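You operate a simulated robot arm through the tools that you are given. There is no shell and no other tool.

The job below is to be done with a simulated robot arm. You get a single attempt, and the scene is never put back.

TASK
Set the winder up for the thread and tension step on the note.
Fine: The old spool goes back in the cell of its colour, the new one in the cup, the bobbin on its seat. Leave it switched off.

The check looks at the end state, three seconds after you hand in, the way a careful person would. Anything else that was tipped, shoved, dropped, spilled or broken makes it a failure.

THE ROBOT
A 6-joint arm with a two-finger gripper, fixed in place. Base frame: the origin is at the foot of the arm, x ahead of it, y to its left, z up. Lengths are in m, angles in degrees, forces in N, time in s.
With the tool pointing down near the work surface it reaches from about 0.38 to 0.84 m from the base axis. Its first joint turns from -166.0 to 166.0 degrees. Payload 1.66 kg.
Tool frame: the origin (TCP) lies between the finger pads and is the grasp point; the fingertips stand 0.016 m ahead of it; z points along the fingers, y is the line along which they close. Largest opening 0.111 m; the body of the gripper starts 0.104 m behind the TCP.
Orientation is that of the tool frame in the base frame, as [roll, pitch, yaw] about the fixed x, y, z axes, in that order (R = Rz(yaw) Ry(pitch) Rx(roll)). With the fingers straight down and closing along the base's y, the tool's x points along the base's -x, its y along +y and its z along -z.

THE INTERFACE
- The arm moves only by the tool move_arm. Its argument "steps" is a list of rows, each a list of 3 entries, a list of its own where there are three numbers: the shift along the base's x, y, z in m, then the turn, a rotation vector about the base's x, y, z in degrees, then the gripper command, from -1 (fully open) to 1 (shut), values between in proportion. In form: [[[dx, dy, dz], [rx, ry, rz], grip], ...]. A call has 1 to 20 rows; each row is the pose to reach, as a shift and turn from the pose commanded when the call began. A row lasts 0.2 s, in which the tool goes at most 0.05 m and 8.6 degrees; a call with a longer step from one row to the next is refused whole, and so is a gripper value outside its range. A pose out of reach is approached as far as the arm can. The call stops where the force on the tool passes 40 N (or 10 N more than at its start, if that is more) or the arm is blocked; 0.2 s more then pass. Each finger halts on what it meets, pressing with about 25 N; the grip force reading is that of the motor and also rises with nothing between the fingers. The clock runs only during rows and for 0.2 s after the last one: add rows that repeat a pose to give the fingers time. The reply holds the time, the measured pose of the TCP, the force on the tool along the base axes, the opening and the grip force, in the units named above and with some noise, with the torque about the TCP (base axes, N m) and any sound that the robot's microphone picked up, and new pictures: "show" is both (left out), scene, wrist or none.
- Cameras (640 x 400 px; columns grow to the right, rows downward): "scene" is fixed at [0.0512, -0.6485, 1.5039]; the picture's right is [0.70, -0.71, 0.00], its down [-0.48, -0.47, -0.74] and it looks along [0.53, 0.52, -0.67] (base axes); focal length 316 px, centre (320, 200). "wrist" rides on the gripper at [0.07, 0.013, -0.143] in the tool frame; the picture's right is [-0.19, 0.98, 0.00], its down [-0.87, -0.17, -0.47] and it looks along [-0.46, -0.09, 0.88] (tool axes); focal length 230 px, centre (320, 200). There is no depth. A picture from a camera that has moved, and an enlarged one, comes with that camera's place and axes in the base frame and with its lens.
- slide_trunk(by): slides the trunk up (or, below 0, down) by that many m; the arm rides with it, the base frame stays. It gives what a move gives, with no picture.
- inspect(camera, box): a new picture of the part [left, top, right, bottom] of that camera's present view, enlarged. It takes no simulated time.
- finish_job(): hands the job in; it is judged then, once.

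Nothing tells you positions but the pictures and the camera data. Unless the task says otherwise, let go and move clear before handing in.

The tools are called as name(argument=value, ...) on one line, values as JSON. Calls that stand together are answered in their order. move_arm: Moves the arm, as the interface text tells. Its arguments: {"type":"object","properties":{"steps":{"type":"array","items":{"type":"array"}},"show":{"type":"string","enum":["both","scene","wrist","none"]}},"required":["steps"]} The other tools are called the same way: slide_trunk (by) slides the trunk up or down; inspect (camera, box) takes an enlarged picture of a part of a camera's view; finish_job () hands the job in.

At the start:

```text
clock: 0.0
ee_pos: [0.3702, 0.0548, 1.0859]
ee_rot: [180.0, 0.0, 180.0]
ft_force: [0.3, -0.9, 0.3]
moment: [0.0, -0.02, 0.01]
gripper_width: 0.111
grip_force: 0.1
trunk travel left (down, up): [-0.05, 0.54]
```

scene: 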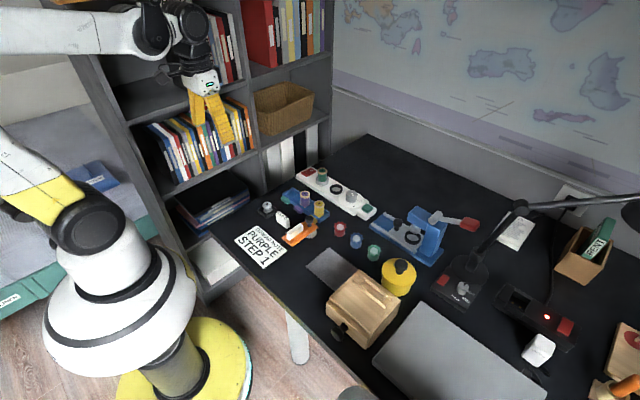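
wrist: 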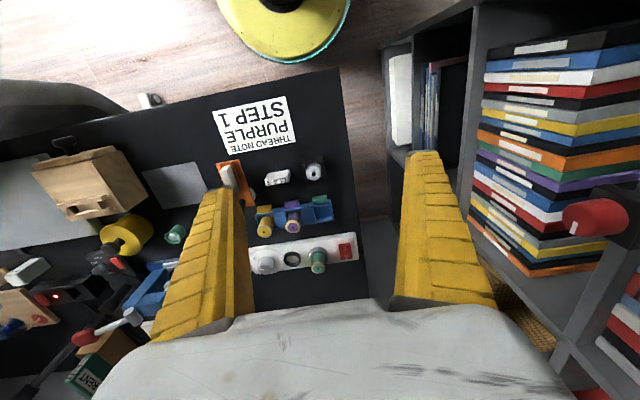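

The note reads "THREAD NOTE PURPLE STEP 1"; I see a white winder strip, a blue rack with spools, and various loose parts on the table. I'll take enlarged views before moving.

inspect(camera="scene", box=[225, 155, 385, 255])

inspect(camera="scene", box=[330, 190, 490, 290])

inspect(camera="wrist", box=[200, 90, 380, 290])

inspect(camera="scene", box=[440, 180, 640, 400])

```text
4.00 times, centred on (305, 205) of scene
camera zoom: at [0.0512, -0.6485, 1.5039], right [0.7, -0.71, 0.0], down [-0.48, -0.47, -0.74], along [0.53, 0.52, -0.67], focal length 1264 px, centre (380, 180)
```

zoom: 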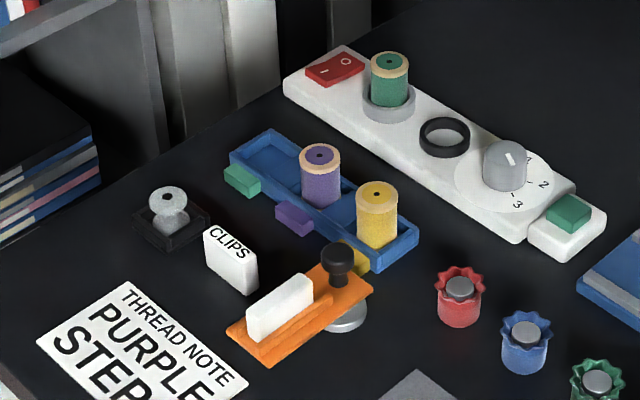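

```text
4.00 times, centred on (410, 240) of scene
camera zoom: at [0.0512, -0.6485, 1.5039], right [0.7, -0.71, 0.0], down [-0.48, -0.47, -0.74], along [0.53, 0.52, -0.67], focal length 1264 px, centre (-40, 40)
```

zoom: 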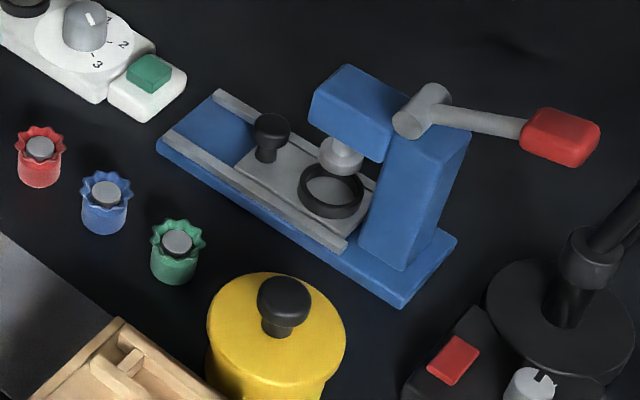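

```text
2.00 times, centred on (290, 190) of wrist
camera zoom: at [0.3015, 0.0677, 1.2293], right [0.19, 0.98, 0.0], down [0.87, -0.17, 0.47], along [0.46, -0.09, -0.88], focal length 460 px, centre (380, 220)
```

zoom: 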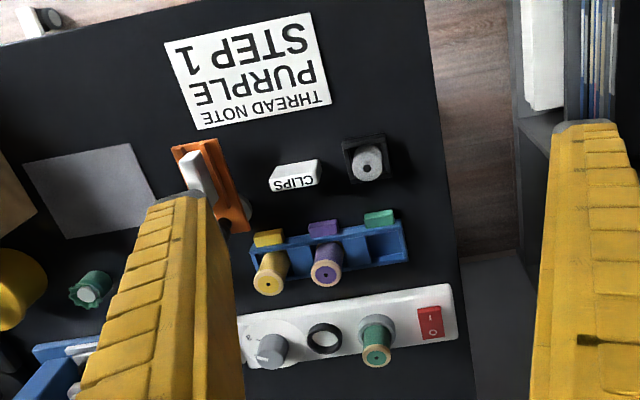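

```text
1.82 times, centred on (540, 290) of scene
camera zoom: at [0.0512, -0.6485, 1.5039], right [0.7, -0.71, 0.0], down [-0.48, -0.47, -0.74], along [0.53, 0.52, -0.67], focal length 574 px, centre (-80, 36)
```

zoom: 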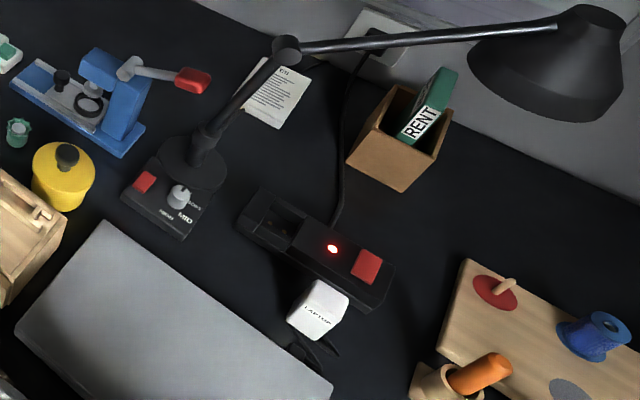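

The green spool sits in the winder cup near (0.71, -0.02), and the purple and yellow spools are in the blue rack. The bobbin is in a black tray, and the winder has a tension dial and a rocker switch. I'll move closer for a better view.

move_arm(steps=[[[0.03, -0.02, -0.02], [0, 0, 0], -1], [[0.06, -0.05, -0.04], [0, 0, 0], -1], [[0.09, -0.08, -0.06], [0, 0, 0], -1], [[0.12, -0.1, -0.08], [0, 0, 0], -1], [[0.15, -0.11, -0.1], [0, 0, 0], -1], [[0.15, -0.11, -0.1], [0, 0, 0], -1]], show="both")

```text
clock: 1.4
ee_pos: [0.5202, -0.0558, 0.9884]
ee_rot: [180.0, -0.1, 180.0]
ft_force: [-0.7, 0.2, -0.9]
moment: [-0.01, 0.04, 0.0]
gripper_width: 0.111
grip_force: 0.0
trunk travel left (down, up): [-0.05, 0.54]
camera wrist: at [0.4525, -0.0415, 1.1301], right [0.19, 0.98, 0.0], down [0.87, -0.17, 0.47], along [0.46, -0.09, -0.88], focal length 230 px, centre (320, 200)
```

scene: 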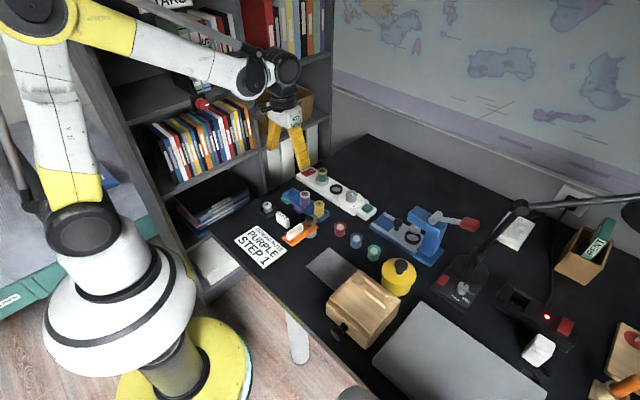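
wrist: 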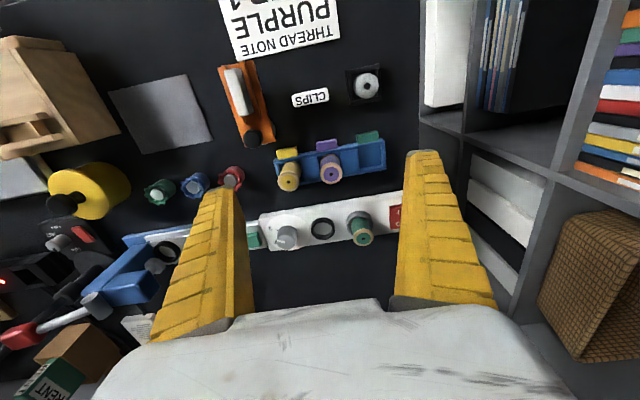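

inspect(camera="wrist", box=[240, 180, 420, 290])

inspect(camera="wrist", box=[220, 50, 400, 200])

inspect(camera="scene", box=[290, 155, 390, 225])

inspect(camera="scene", box=[230, 180, 340, 270])

```text
3.56 times, centred on (330, 235) of wrist
camera zoom: at [0.4525, -0.0415, 1.1301], right [0.19, 0.98, 0.0], down [0.87, -0.17, 0.47], along [0.46, -0.09, -0.88], focal length 818 px, centre (284, 76)
```

zoom: 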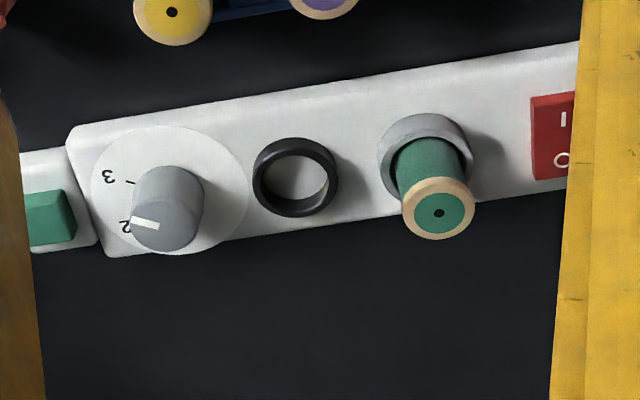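

```text
2.67 times, centred on (310, 125) of wrist
camera zoom: at [0.4525, -0.0415, 1.1301], right [0.19, 0.98, 0.0], down [0.87, -0.17, 0.47], along [0.46, -0.09, -0.88], focal length 614 px, centre (347, 400)
```

zoom: 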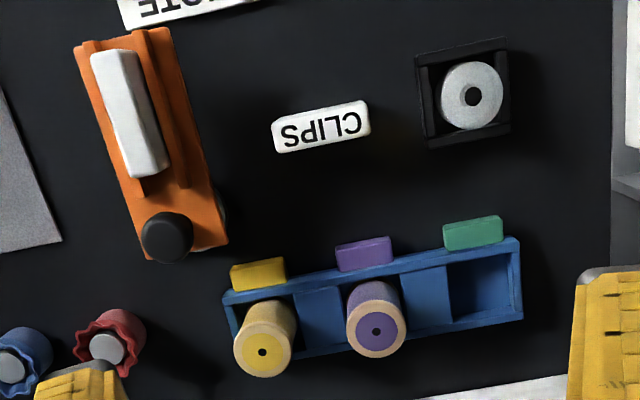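

```text
5.71 times, centred on (340, 190) of scene
camera zoom: at [0.0512, -0.6485, 1.5039], right [0.7, -0.71, 0.0], down [-0.48, -0.47, -0.74], along [0.53, 0.52, -0.67], focal length 1805 px, centre (206, 257)
```

zoom: 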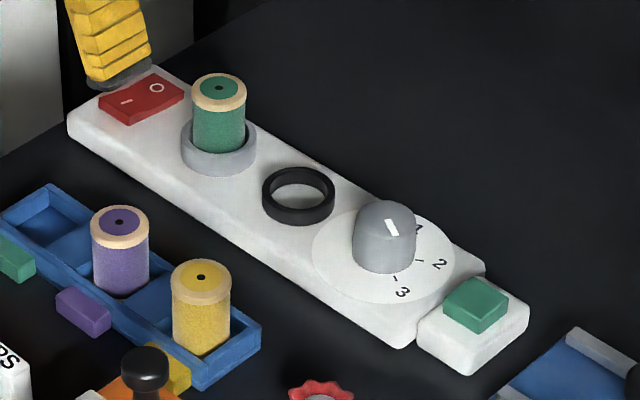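

```text
4.44 times, centred on (285, 225) of scene
camera zoom: at [0.0512, -0.6485, 1.5039], right [0.7, -0.71, 0.0], down [-0.48, -0.47, -0.74], along [0.53, 0.52, -0.67], focal length 1404 px, centre (476, 89)
```

zoom: 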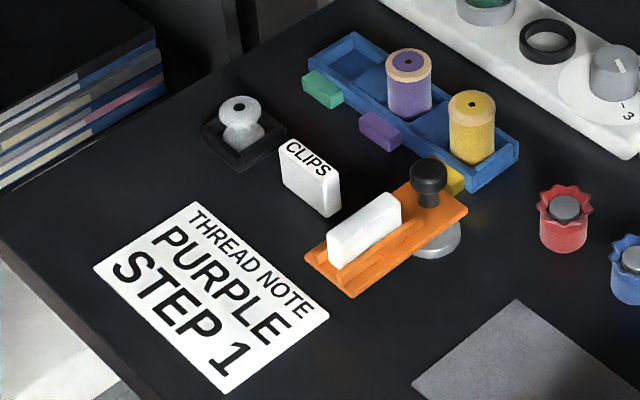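

The note says purple, step 1. The cup spool is green, with its top near (0.702, -0.015, 0.815), and the dial pointer appears to be at 3. The bobbin is in the black tray. I'll move above the winder for a closer look at the cup, switch and dial.

move_arm(steps=[[[0.04, 0.01, -0.015], [0, 0, 0], -0.5], [[0.08, 0.02, -0.03], [0, 0, 0], 0], [[0.12, 0.03, -0.05], [0, 0, 0], 0], [[0.15, 0.04, -0.065], [0, 0, 0], 0], [[0.18, 0.04, -0.08], [0, 0, 0], 0], [[0.18, 0.04, -0.08], [0, 0, 0], 0]], show="both")

inspect(camera="wrist", box=[220, 100, 420, 225])

inspect(camera="wrist", box=[100, 60, 300, 260])

```text
clock: 2.8
ee_pos: [0.6985, -0.0161, 0.9064]
ee_rot: [180.0, -0.1, 179.9]
ft_force: [0.4, -0.1, 0.0]
moment: [-0.01, 0.0, -0.04]
gripper_width: 0.0576
grip_force: 1.5
trunk travel left (down, up): [-0.05, 0.54]
camera wrist: at [0.6308, -0.0027, 1.049], right [0.19, 0.98, 0.0], down [0.87, -0.17, 0.47], along [0.46, -0.09, -0.88], focal length 230 px, centre (320, 200)
```

scene: 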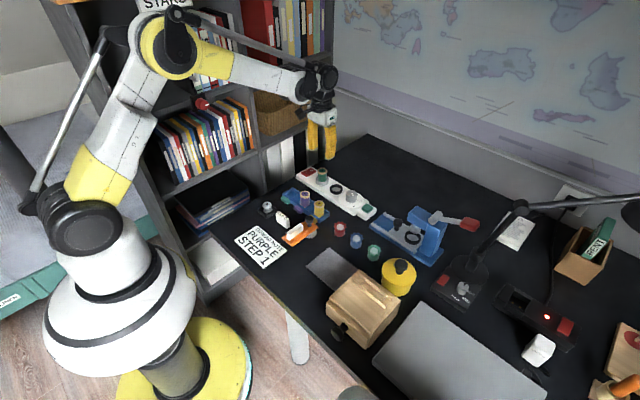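
wrist: 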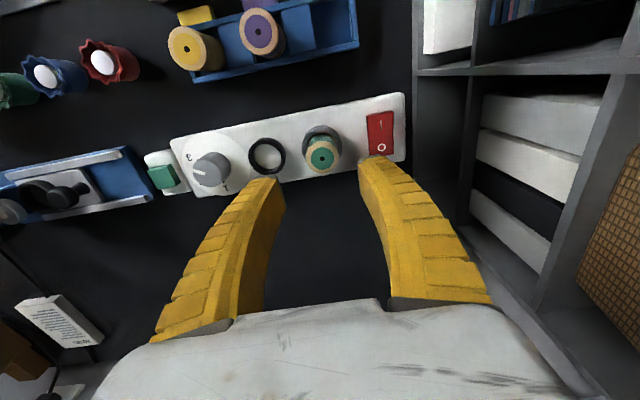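

```text
3.20 times, centred on (320, 162) of wrist
camera zoom: at [0.6308, -0.0027, 1.049], right [0.19, 0.98, 0.0], down [0.87, -0.17, 0.47], along [0.46, -0.09, -0.88], focal length 736 px, centre (320, 320)
```

zoom: 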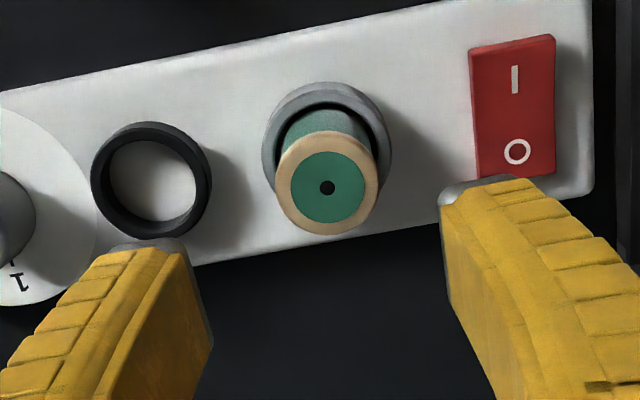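

```text
2.00 times, centred on (200, 160) of wrist
camera zoom: at [0.6308, -0.0027, 1.049], right [0.19, 0.98, 0.0], down [0.87, -0.17, 0.47], along [0.46, -0.09, -0.88], focal length 460 px, centre (560, 280)
```

zoom: 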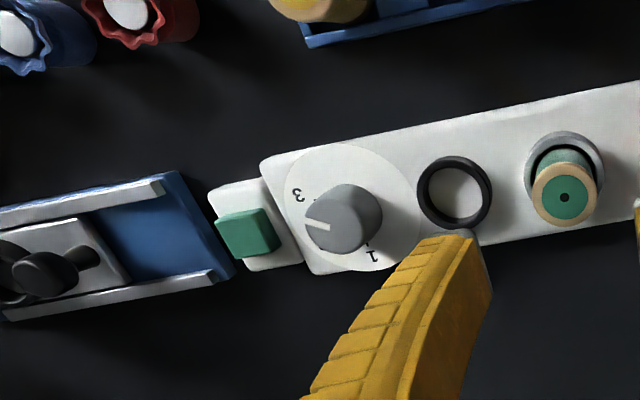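

The green spool's top is at about (0.7065, -0.015, 0.81), and its neighbours leave enough room for the fingers. I'll line up and go partway down to check the alignment.

move_arm(steps=[[[0.0065, 0.001, -0.01], [0, 0, 0], 0], [[0.0065, 0.001, -0.04], [0, 0, 0], 0], [[0.0065, 0.001, -0.07], [0, 0, 0], 0], [[0.0065, 0.001, -0.07], [0, 0, 0], 0]], show="wrist")

inspect(camera="wrist", box=[220, 100, 420, 225])

```text
clock: 3.8
ee_pos: [0.706, -0.0148, 0.8356]
ee_rot: [-180.0, 0.0, 179.9]
ft_force: [-0.2, 0.2, 0.6]
moment: [-0.02, -0.01, 0.0]
gripper_width: 0.0575
grip_force: 1.5
trunk travel left (down, up): [-0.05, 0.54]
camera wrist: at [0.637, -0.0007, 0.9787], right [0.19, 0.98, 0.0], down [0.87, -0.17, 0.47], along [0.46, -0.09, -0.88], focal length 230 px, centre (320, 200)
```

wrist: 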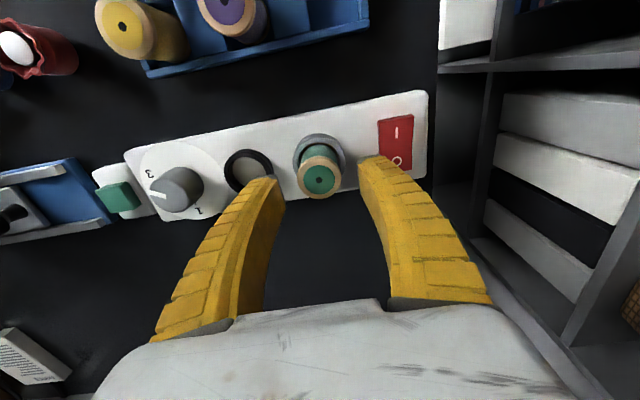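

```text
3.20 times, centred on (320, 162) of wrist
camera zoom: at [0.637, -0.0007, 0.9787], right [0.19, 0.98, 0.0], down [0.87, -0.17, 0.47], along [0.46, -0.09, -0.88], focal length 736 px, centre (320, 320)
```

zoom: 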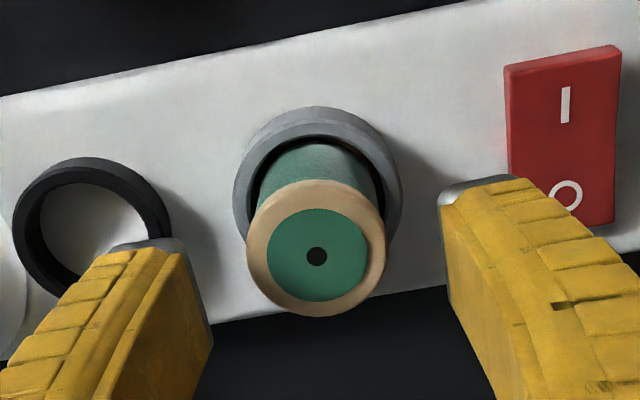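

Alignment is good, with the spool centred between the fingers, and the rocker looks to be in the O position. I'll go down and grip the green spool.

move_arm(steps=[[[0.001, 0, -0.02], [0, 0, 0], 0], [[0.001, 0, -0.041], [0, 0, 0], 0], [[0.001, 0, -0.041], [0, 0, 0], 1], [[0.001, 0, -0.041], [0, 0, 0], 1], [[0.001, 0, -0.041], [0, 0, 0], 1]], show="wrist")

```text
clock: 5.0
ee_pos: [0.7075, -0.0135, 0.7957]
ee_rot: [-180.0, 0.0, 179.9]
ft_force: [0.4, 0.8, 5.7]
moment: [0.06, 0.06, 0.0]
gripper_width: 0.0293
grip_force: 25.2
trunk travel left (down, up): [-0.05, 0.54]
camera wrist: at [0.6385, -0.0002, 0.9389], right [0.19, 0.98, 0.0], down [0.87, -0.17, 0.47], along [0.46, -0.09, -0.88], focal length 230 px, centre (320, 200)
```

wrist: 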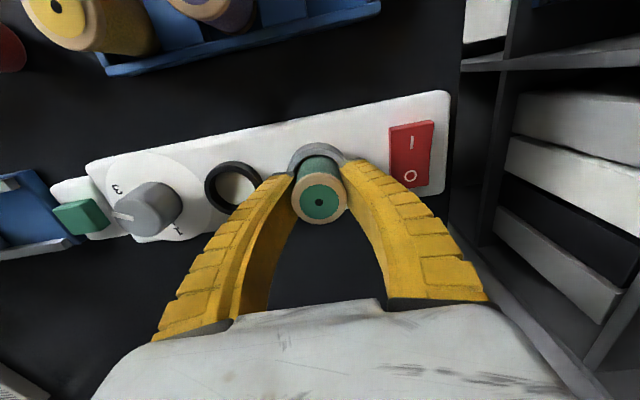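

The green spool is gripped (width 0.029). I'll lift it and carry it above the empty green cell near (0.585, 0.02).

move_arm(steps=[[[0, 0, 0.03], [0, 0, 0], 1], [[0, 0, 0.06], [0, 0, 0], 1], [[0, 0, 0.09], [0, 0, 0], 1], [[-0.04, 0.01, 0.09], [0, 0, 0], 1], [[-0.08, 0.02, 0.09], [0, 0, 0], 1], [[-0.1225, 0.034, 0.09], [0, 0, 0], 1], [[-0.1225, 0.034, 0.09], [0, 0, 0], 1]], show="both")

inspect(camera="wrist", box=[200, 90, 440, 240])

inspect(camera="scene", box=[240, 140, 400, 240])

```text
clock: 6.6
ee_pos: [0.5832, 0.0197, 0.8829]
ee_rot: [179.9, 0.1, 179.9]
ft_force: [0.5, -0.7, -0.8]
moment: [-0.01, -0.03, 0.0]
gripper_width: 0.0269
grip_force: 24.4
trunk travel left (down, up): [-0.05, 0.54]
camera wrist: at [0.5148, 0.0329, 1.0255], right [0.19, 0.98, 0.0], down [0.86, -0.17, 0.47], along [0.46, -0.09, -0.88], focal length 230 px, centre (320, 200)
```

scene: 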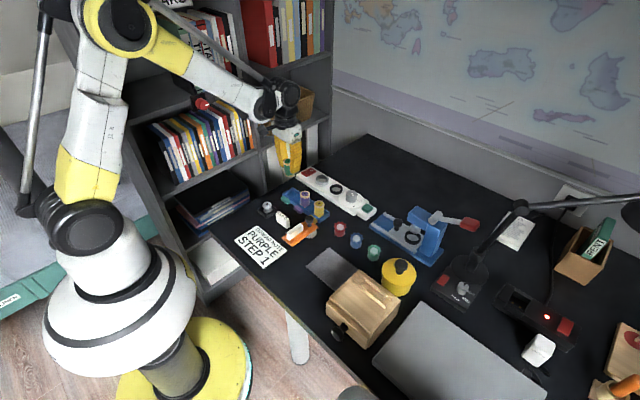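
wrist: 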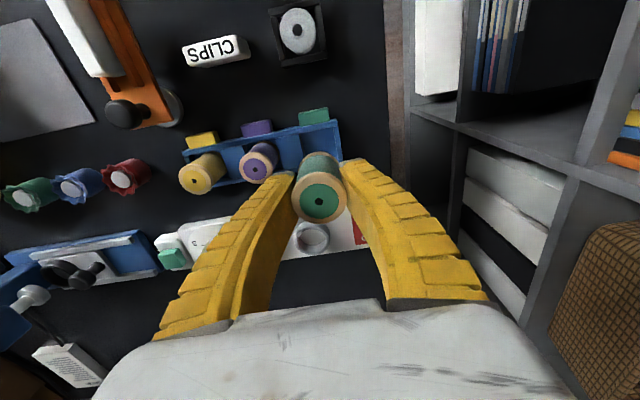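

```text
2.67 times, centred on (320, 165) of wrist
camera zoom: at [0.5148, 0.0329, 1.0255], right [0.19, 0.98, 0.0], down [0.86, -0.17, 0.47], along [0.46, -0.09, -0.88], focal length 614 px, centre (320, 293)
```

zoom: 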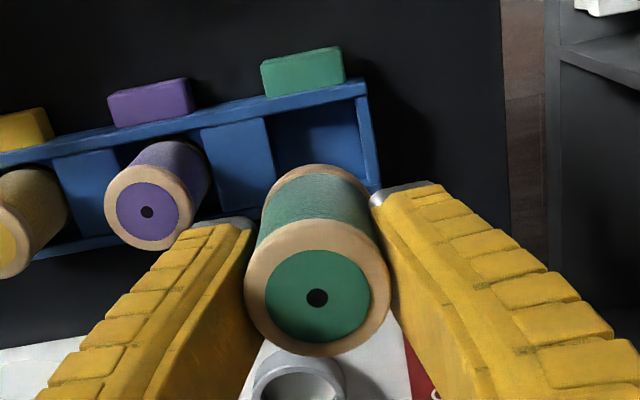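

```text
4.00 times, centred on (320, 190) of scene
camera zoom: at [0.0512, -0.6485, 1.5039], right [0.7, -0.71, 0.0], down [-0.48, -0.47, -0.74], along [0.53, 0.52, -0.67], focal length 1264 px, centre (320, 240)
```

zoom: 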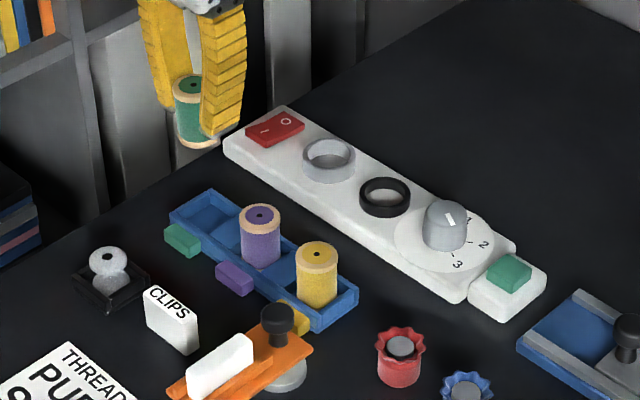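

The spool is clear of the cup and hanging above the cell. I'll zoom in on the rack to fix the cell centre precisely.

inspect(camera="wrist", box=[170, 100, 350, 212])

inspect(camera="wrist", box=[290, 100, 354, 140])

```text
3.56 times, centred on (260, 156) of wrist
camera zoom: at [0.5148, 0.0329, 1.0255], right [0.19, 0.98, 0.0], down [0.86, -0.17, 0.47], along [0.46, -0.09, -0.88], focal length 818 px, centre (533, 356)
```

zoom: 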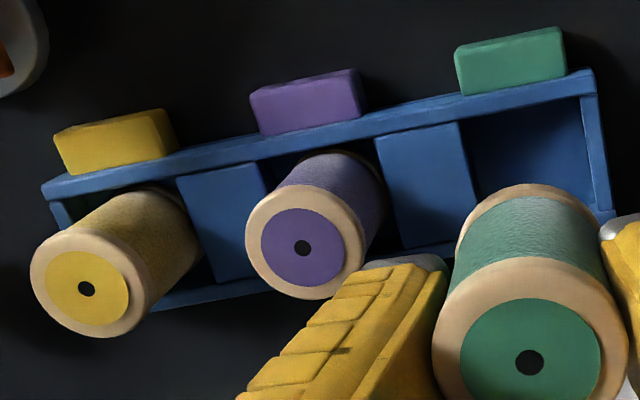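

```text
10.00 times, centred on (322, 120) of wrist
camera zoom: at [0.5148, 0.0329, 1.0255], right [0.19, 0.98, 0.0], down [0.86, -0.17, 0.47], along [0.46, -0.09, -0.88], focal length 2301 px, centre (300, 1000)
```

zoom: 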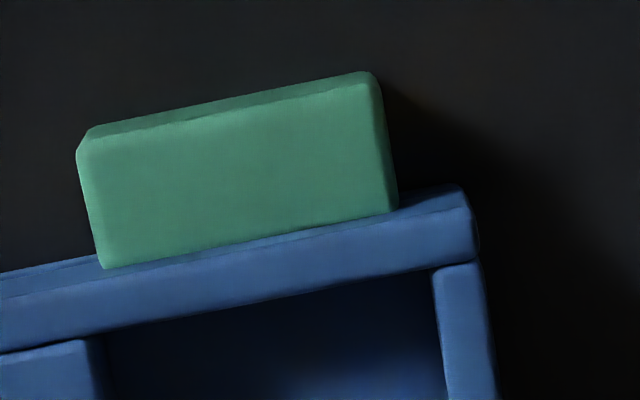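

The cell centre works out at about (0.5856, 0.019). I'll nudge +3 mm in x, descend halfway and check again.

move_arm(steps=[[[0.003, 0, -0.02], [0, 0, 0], 1], [[0.003, 0, -0.045], [0, 0, 0], 1], [[0.003, 0, -0.055], [0, 0, 0], 1], [[0.003, 0, -0.055], [0, 0, 0], 1]], show="wrist")

inspect(camera="wrist", box=[240, 100, 400, 220])

inspect(camera="scene", box=[270, 160, 334, 200])

```text
clock: 7.6
ee_pos: [0.5898, 0.0201, 0.8296]
ee_rot: [-179.9, 0.0, -179.9]
ft_force: [-0.7, 0.1, -0.4]
moment: [-0.04, -0.03, 0.0]
gripper_width: 0.0271
grip_force: 25.1
trunk travel left (down, up): [-0.05, 0.54]
camera wrist: at [0.5198, 0.0332, 0.9724], right [0.19, 0.98, 0.0], down [0.87, -0.17, 0.47], along [0.46, -0.09, -0.88], focal length 230 px, centre (320, 200)
```

wrist: 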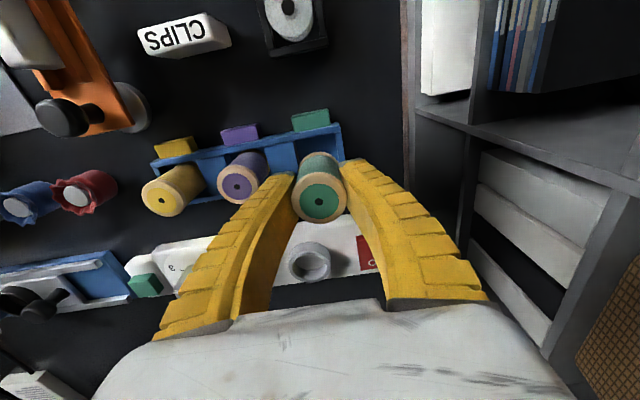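

```text
3.33 times, centred on (320, 160) of wrist
camera zoom: at [0.5198, 0.0332, 0.9724], right [0.19, 0.98, 0.0], down [0.87, -0.17, 0.47], along [0.46, -0.09, -0.88], focal length 767 px, centre (320, 333)
```

zoom: 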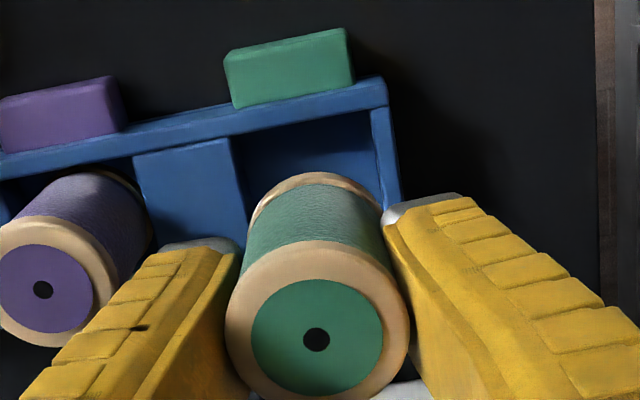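

```text
10.00 times, centred on (302, 180) of scene
camera zoom: at [0.0512, -0.6485, 1.5039], right [0.7, -0.71, 0.0], down [-0.48, -0.47, -0.74], along [0.53, 0.52, -0.67], focal length 3160 px, centre (500, 400)
```

zoom: 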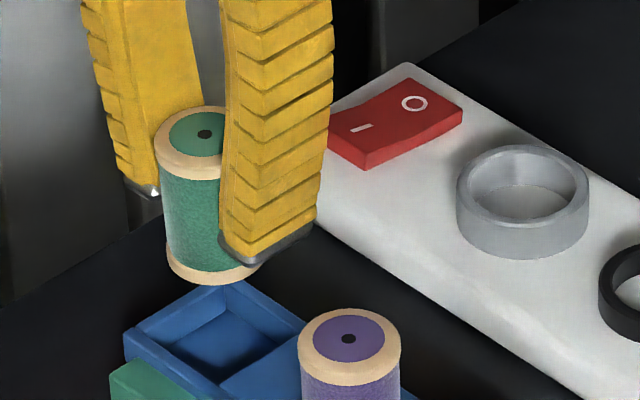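

The spool is aligned to within a couple of millimetres. I'll lower it into the cell slowly and watch the force.

move_arm(steps=[[[-0.001, 0, -0.015], [0, 0, 0], 1], [[-0.001, 0, -0.03], [0, 0, 0], 1], [[-0.001, 0, -0.036], [0, 0, 0], 1], [[-0.001, 0, -0.036], [0, 0, 0], 1]], show="wrist")

inspect(camera="scene", box=[270, 170, 334, 210])

inspect(camera="wrist", box=[240, 100, 400, 220])

```text
clock: 8.6
ee_pos: [0.587, 0.0196, 0.7942]
ee_rot: [-180.0, -0.1, -180.0]
ft_force: [0.7, 0.5, -0.1]
moment: [0.02, 0.01, -0.03]
gripper_width: 0.027
grip_force: 25.1
trunk travel left (down, up): [-0.05, 0.54]
camera wrist: at [0.5187, 0.0333, 0.9374], right [0.19, 0.98, 0.0], down [0.87, -0.17, 0.47], along [0.46, -0.09, -0.88], focal length 230 px, centre (320, 200)
```

wrist: 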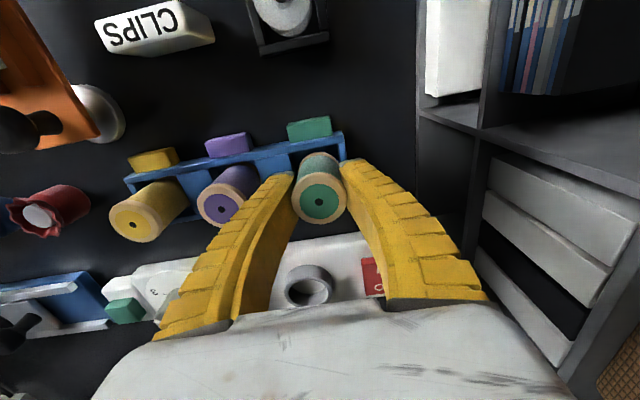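

```text
10.00 times, centred on (302, 190) of scene
camera zoom: at [0.0512, -0.6485, 1.5039], right [0.7, -0.71, 0.0], down [-0.48, -0.47, -0.74], along [0.53, 0.52, -0.67], focal length 3160 px, centre (500, 300)
```

zoom: 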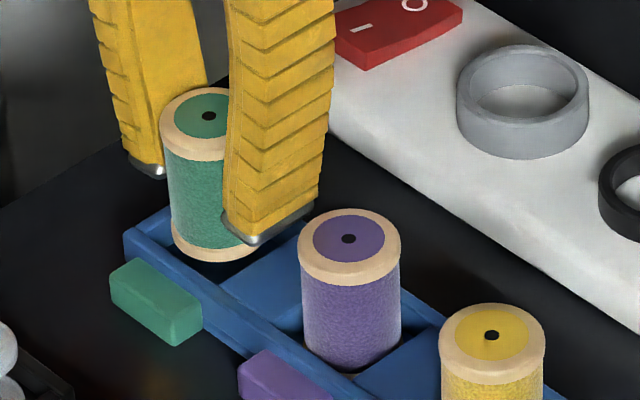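

```text
3.33 times, centred on (320, 160) of wrist
camera zoom: at [0.5187, 0.0333, 0.9374], right [0.19, 0.98, 0.0], down [0.87, -0.17, 0.47], along [0.46, -0.09, -0.88], focal length 767 px, centre (320, 333)
```

zoom: 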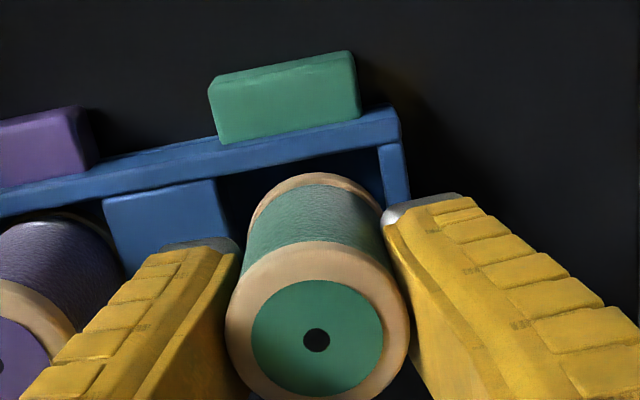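

The scene view shows the spool about 13 mm above seated and well centred. I'll lower it the rest of the way.

move_arm(steps=[[[0, 0, -0.005], [0, 0, 0], 1], [[0, 0, -0.009], [0, 0, 0], 1], [[0, 0, -0.012], [0, 0, 0], 1], [[0, 0, -0.012], [0, 0, 0], 1]], show="wrist")

inspect(camera="scene", box=[270, 170, 334, 210])

```text
clock: 9.6
ee_pos: [0.5873, 0.019, 0.7829]
ee_rot: [-180.0, 0.0, 180.0]
ft_force: [0.7, 0.1, 0.7]
moment: [-0.02, -0.03, -0.01]
gripper_width: 0.027
grip_force: 24.7
trunk travel left (down, up): [-0.05, 0.54]
camera wrist: at [0.5189, 0.0328, 0.9254], right [0.19, 0.98, 0.0], down [0.87, -0.17, 0.47], along [0.46, -0.09, -0.88], focal length 230 px, centre (320, 200)
```

wrist: 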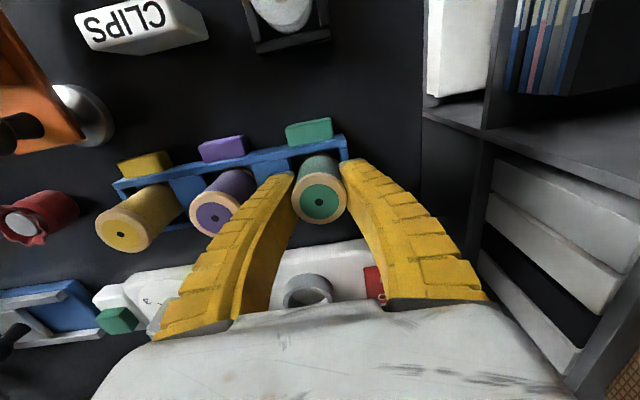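

```text
10.00 times, centred on (302, 190) of scene
camera zoom: at [0.0512, -0.6485, 1.5039], right [0.7, -0.71, 0.0], down [-0.48, -0.47, -0.74], along [0.53, 0.52, -0.67], focal length 3160 px, centre (500, 300)
```

zoom: 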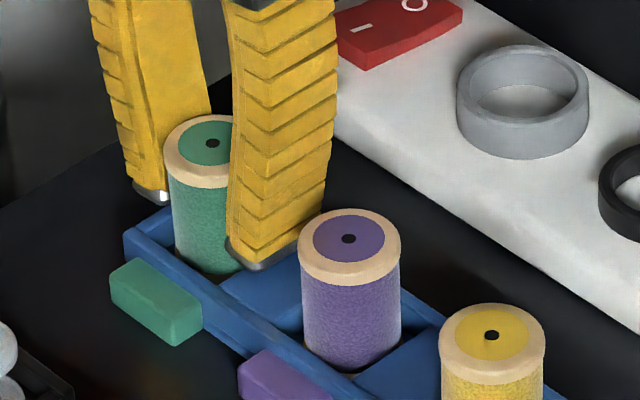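

move_arm(steps=[[[0, 0, -0.001], [0, 0, 0], 1], [[0, 0, -0.002], [0, 0, 0], 1], [[0, 0, -0.003], [0, 0, 0], 1]], show="none")

```text
clock: 10.4
ee_pos: [0.5878, 0.0191, 0.7797]
ee_rot: [180.0, 0.1, 180.0]
ft_force: [4.0, 0.2, 7.8]
moment: [0.04, 0.04, 0.03]
gripper_width: 0.0294
grip_force: 24.9
trunk travel left (down, up): [-0.05, 0.54]
```

The spool has touched down (7.8 N). I'll release it and rise straight up.

move_arm(steps=[[[0, 0, 0], [0, 0, 0], 0.2], [[0, 0, 0], [0, 0, 0], 0], [[0, 0, 0], [0, 0, 0], 0], [[0, 0, 0.03], [0, 0, 0], 0], [[0, 0, 0.07], [0, 0, 0], 0], [[0, 0, 0.11], [0, 0, 0], 0], [[0, 0, 0.11], [0, 0, 0], 0]], show="both")

inspect(camera="scene", box=[270, 170, 334, 210])

inspect(camera="wrist", box=[200, 60, 420, 210])

```text
clock: 12.0
ee_pos: [0.5896, 0.0212, 0.8895]
ee_rot: [180.0, 0.1, -179.9]
ft_force: [-0.2, 0.1, 1.3]
moment: [-0.01, 0.0, -0.01]
gripper_width: 0.0575
grip_force: 1.2
trunk travel left (down, up): [-0.05, 0.54]
camera wrist: at [0.5206, 0.0354, 1.0328], right [0.19, 0.98, 0.0], down [0.87, -0.17, 0.47], along [0.46, -0.09, -0.88], focal length 230 px, centre (320, 200)
```

scene: 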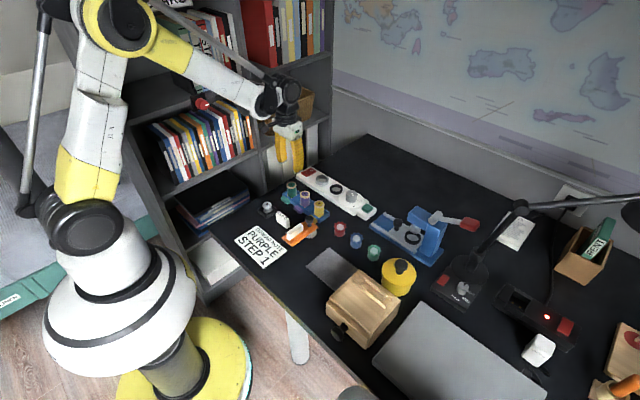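
wrist: 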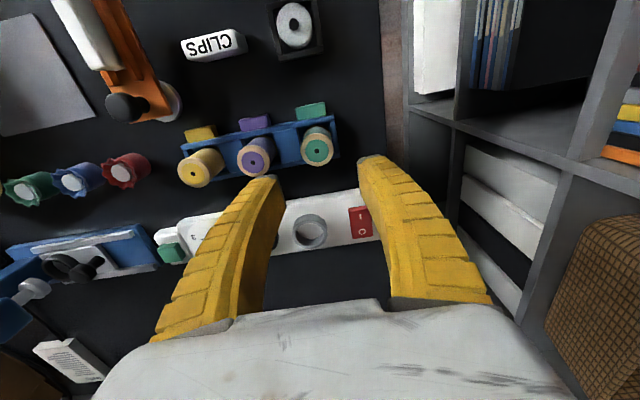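

```text
10.00 times, centred on (302, 190) of scene
camera zoom: at [0.0512, -0.6485, 1.5039], right [0.7, -0.71, 0.0], down [-0.48, -0.47, -0.74], along [0.53, 0.52, -0.67], focal length 3160 px, centre (500, 300)
```

zoom: 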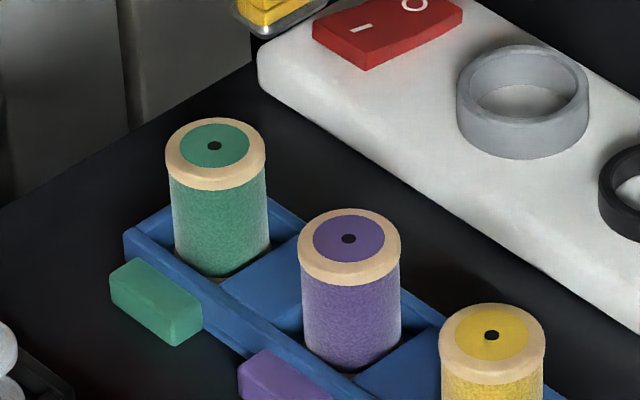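

```text
2.67 times, centred on (310, 135) of wrist
camera zoom: at [0.5206, 0.0354, 1.0328], right [0.19, 0.98, 0.0], down [0.87, -0.17, 0.47], along [0.46, -0.09, -0.88], focal length 614 px, centre (347, 373)
```

zoom: 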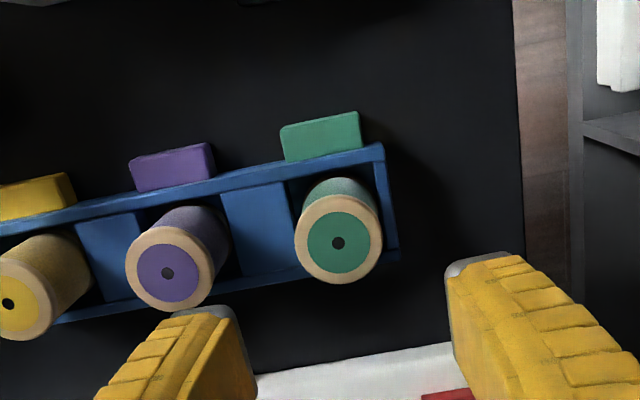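

Green is seated in its cell. Next I'll line up over the purple spool at about (0.5855, -0.0505) and go partway down.

move_arm(steps=[[[-0.0045, -0.036, 0], [0, 0, 0], 0], [[-0.0045, -0.0723, 0], [0, 0, 0], 0], [[-0.0045, -0.0723, -0.03], [0, 0, 0], 0], [[-0.0045, -0.0723, -0.06], [0, 0, 0], 0], [[-0.0045, -0.0723, -0.06], [0, 0, 0], 0]], show="wrist")

inspect(camera="wrist", box=[220, 110, 420, 235])

```text
clock: 13.2
ee_pos: [0.5848, -0.0511, 0.8278]
ee_rot: [-179.9, 0.0, 179.9]
ft_force: [0.1, 0.5, -0.4]
moment: [0.01, 0.02, -0.01]
gripper_width: 0.0574
grip_force: 1.4
trunk travel left (down, up): [-0.05, 0.54]
camera wrist: at [0.515, -0.0372, 0.9709], right [0.19, 0.98, 0.0], down [0.87, -0.17, 0.47], along [0.46, -0.09, -0.88], focal length 230 px, centre (320, 200)
```

wrist: 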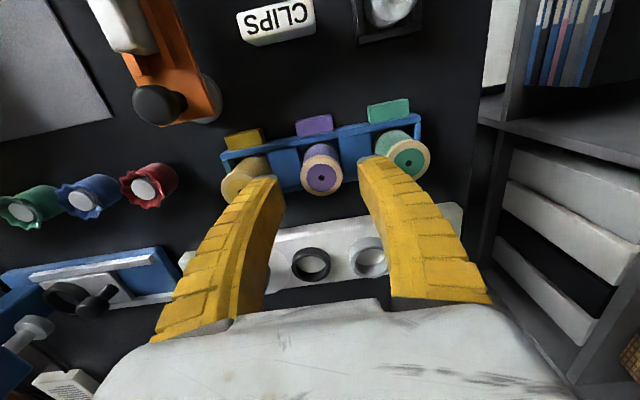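

```text
3.20 times, centred on (320, 172) of wrist
camera zoom: at [0.515, -0.0372, 0.9709], right [0.19, 0.98, 0.0], down [0.87, -0.17, 0.47], along [0.46, -0.09, -0.88], focal length 736 px, centre (320, 288)
```

zoom: 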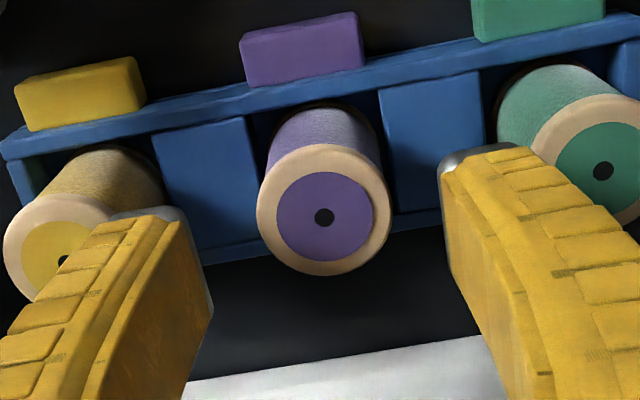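

Centred on the purple spool. I'll descend, grip and lift.

move_arm(steps=[[[0.0005, 0, -0.025], [0, 0, 0], 0], [[0.0005, 0, -0.047], [0, 0, 0], 0], [[0.0005, 0, -0.047], [0, 0, 0], 0], [[0.0005, 0, -0.047], [0, 0, 0], 1], [[0.0005, 0, -0.047], [0, 0, 0], 1], [[0.0005, 0, -0.047], [0, 0, 0], 1]], show="none")

move_arm(steps=[[[0, 0, 0.03], [0, 0, 0], 1], [[0, 0, 0.06], [0, 0, 0], 1], [[0, 0, 0.1], [0, 0, 0], 1], [[0, 0, 0.11], [0, 0, 0], 1], [[0, 0, 0.11], [0, 0, 0], 1]], show="both")

```text
clock: 14.6
ee_pos: [0.585, -0.0521, 0.7816]
ee_rot: [-179.9, 0.0, -179.9]
ft_force: [0.2, 0.7, 5.6]
moment: [-0.02, -0.08, 0.02]
gripper_width: 0.0295
grip_force: 25.2
trunk travel left (down, up): [-0.05, 0.54]
```

```text
clock: 15.8
ee_pos: [0.5849, -0.0534, 0.8932]
ee_rot: [-180.0, 0.1, 180.0]
ft_force: [-0.7, -0.7, -1.4]
moment: [-0.03, 0.03, 0.03]
gripper_width: 0.0279
grip_force: 25.1
trunk travel left (down, up): [-0.05, 0.54]
camera wrist: at [0.5152, -0.0395, 1.036], right [0.19, 0.98, 0.0], down [0.87, -0.17, 0.47], along [0.46, -0.09, -0.88], focal length 230 px, centre (320, 200)
```

scene: 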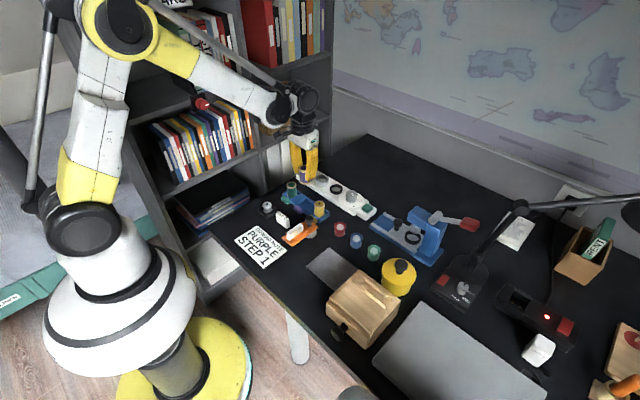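
wrist: 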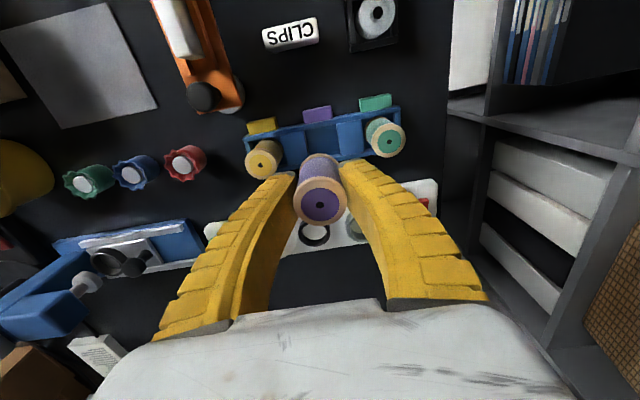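

Purple is lifted. I'll carry it over the cup and check alignment.

move_arm(steps=[[[0.04, 0.013, 0], [0, 0, 0], 1], [[0.08, 0.026, 0], [0, 0, 0], 1], [[0.1215, 0.038, 0], [0, 0, 0], 1], [[0.1215, 0.038, -0.03], [0, 0, 0], 1], [[0.1215, 0.038, -0.045], [0, 0, 0], 1], [[0.1215, 0.038, -0.045], [0, 0, 0], 1]], show="wrist")

inspect(camera="scene", box=[290, 150, 354, 190])

inspect(camera="wrist", box=[240, 110, 400, 230])

```text
clock: 17.2
ee_pos: [0.7057, -0.0147, 0.8467]
ee_rot: [-180.0, 0.0, -180.0]
ft_force: [0.2, -0.2, -0.9]
moment: [0.01, -0.02, -0.03]
gripper_width: 0.0272
grip_force: 25.3
trunk travel left (down, up): [-0.05, 0.54]
camera wrist: at [0.636, -0.0011, 0.9893], right [0.19, 0.98, 0.0], down [0.87, -0.17, 0.47], along [0.46, -0.09, -0.88], focal length 230 px, centre (320, 200)
```

wrist: 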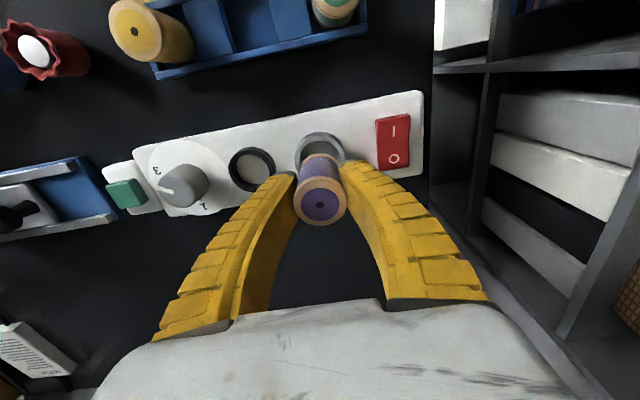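

```text
10.00 times, centred on (322, 170) of scene
camera zoom: at [0.0512, -0.6485, 1.5039], right [0.7, -0.71, 0.0], down [-0.48, -0.47, -0.74], along [0.53, 0.52, -0.67], focal length 3160 px, centre (300, 500)
```

zoom: 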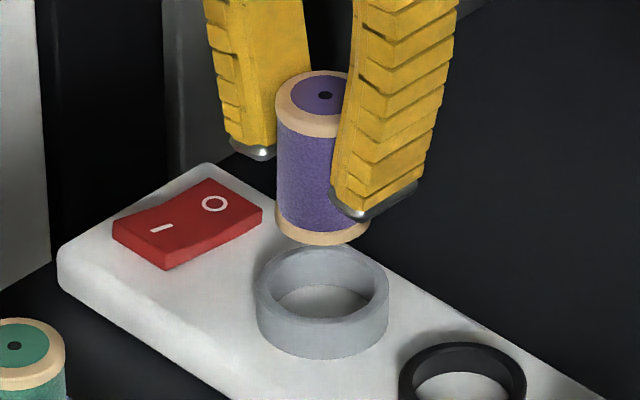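

```text
3.33 times, centred on (320, 170) of wrist
camera zoom: at [0.636, -0.0011, 0.9893], right [0.19, 0.98, 0.0], down [0.87, -0.17, 0.47], along [0.46, -0.09, -0.88], focal length 767 px, centre (320, 300)
```

zoom: 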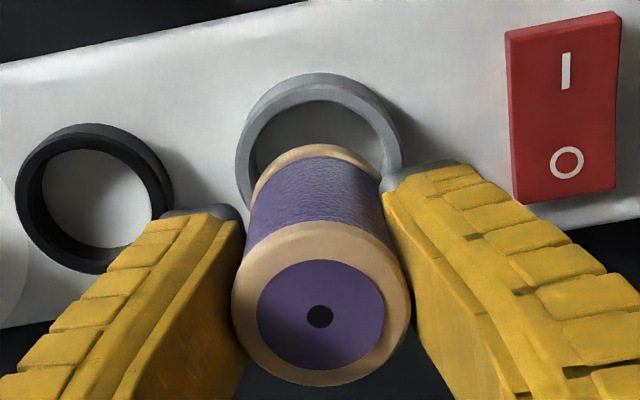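

The spool is over the cup, nearly where the green one stood. I'll lower it partway and verify it enters the cup.

move_arm(steps=[[[0, 0, -0.012], [0, 0, 0], 1], [[0, 0, -0.024], [0, 0, 0], 1], [[0, 0, -0.024], [0, 0, 0], 1]], show="wrist")

inspect(camera="scene", box=[290, 150, 354, 190])

inspect(camera="wrist", box=[240, 110, 400, 230])

```text
clock: 18.0
ee_pos: [0.7063, -0.0159, 0.824]
ee_rot: [179.9, 0.0, 180.0]
ft_force: [-0.4, 0.9, -0.3]
moment: [0.04, 0.04, 0.0]
gripper_width: 0.0269
grip_force: 24.8
trunk travel left (down, up): [-0.05, 0.54]
camera wrist: at [0.6363, -0.0017, 0.9662], right [0.19, 0.98, 0.0], down [0.87, -0.17, 0.47], along [0.46, -0.09, -0.88], focal length 230 px, centre (320, 200)
```

wrist: 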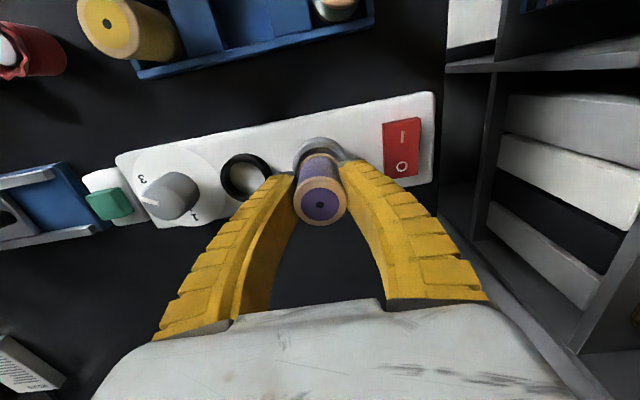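

```text
10.00 times, centred on (322, 170) of scene
camera zoom: at [0.0512, -0.6485, 1.5039], right [0.7, -0.71, 0.0], down [-0.48, -0.47, -0.74], along [0.53, 0.52, -0.67], focal length 3160 px, centre (300, 500)
```

zoom: 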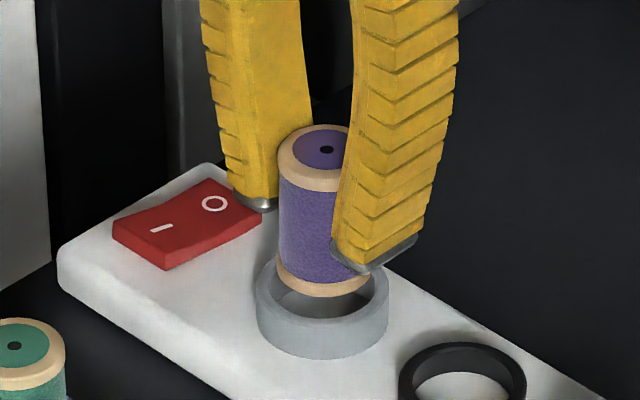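

```text
3.33 times, centred on (320, 170) of wrist
camera zoom: at [0.6363, -0.0017, 0.9662], right [0.19, 0.98, 0.0], down [0.87, -0.17, 0.47], along [0.46, -0.09, -0.88], focal length 767 px, centre (320, 300)
```

zoom: 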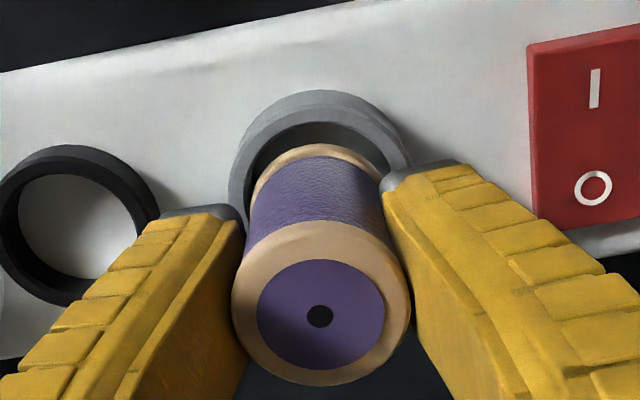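

move_arm(steps=[[[-0.001, 0.0005, -0.006], [0, 0, 0], 1], [[-0.001, 0.0005, -0.011], [0, 0, 0], 1], [[-0.001, 0.0005, -0.016], [0, 0, 0], 1], [[-0.001, 0.0005, -0.02], [0, 0, 0], 1], [[-0.001, 0.0005, -0.02], [0, 0, 0], 1]], show="wrist")

inspect(camera="scene", box=[290, 150, 354, 190])

```text
clock: 19.2
ee_pos: [0.7045, -0.0159, 0.8029]
ee_rot: [-180.0, 0.1, 179.9]
ft_force: [-0.6, -0.2, -0.4]
moment: [-0.04, 0.02, 0.01]
gripper_width: 0.0264
grip_force: 25.4
trunk travel left (down, up): [-0.05, 0.54]
camera wrist: at [0.6355, -0.0015, 0.946], right [0.19, 0.98, 0.0], down [0.87, -0.17, 0.47], along [0.46, -0.09, -0.88], focal length 230 px, centre (320, 200)
```

wrist: 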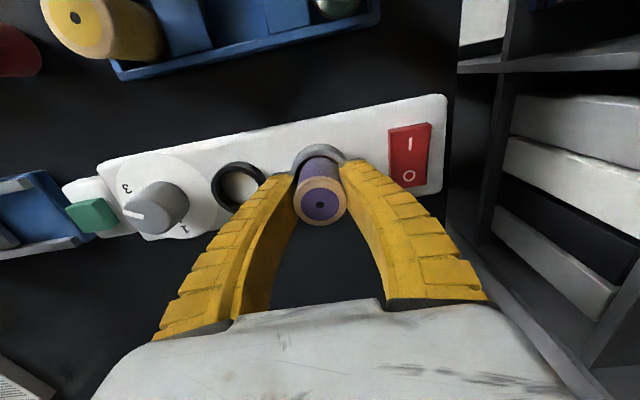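

```text
10.00 times, centred on (322, 170) of scene
camera zoom: at [0.0512, -0.6485, 1.5039], right [0.7, -0.71, 0.0], down [-0.48, -0.47, -0.74], along [0.53, 0.52, -0.67], focal length 3160 px, centre (300, 500)
```

zoom: 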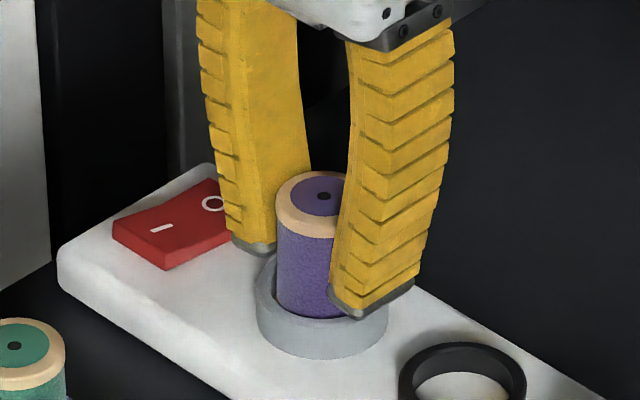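

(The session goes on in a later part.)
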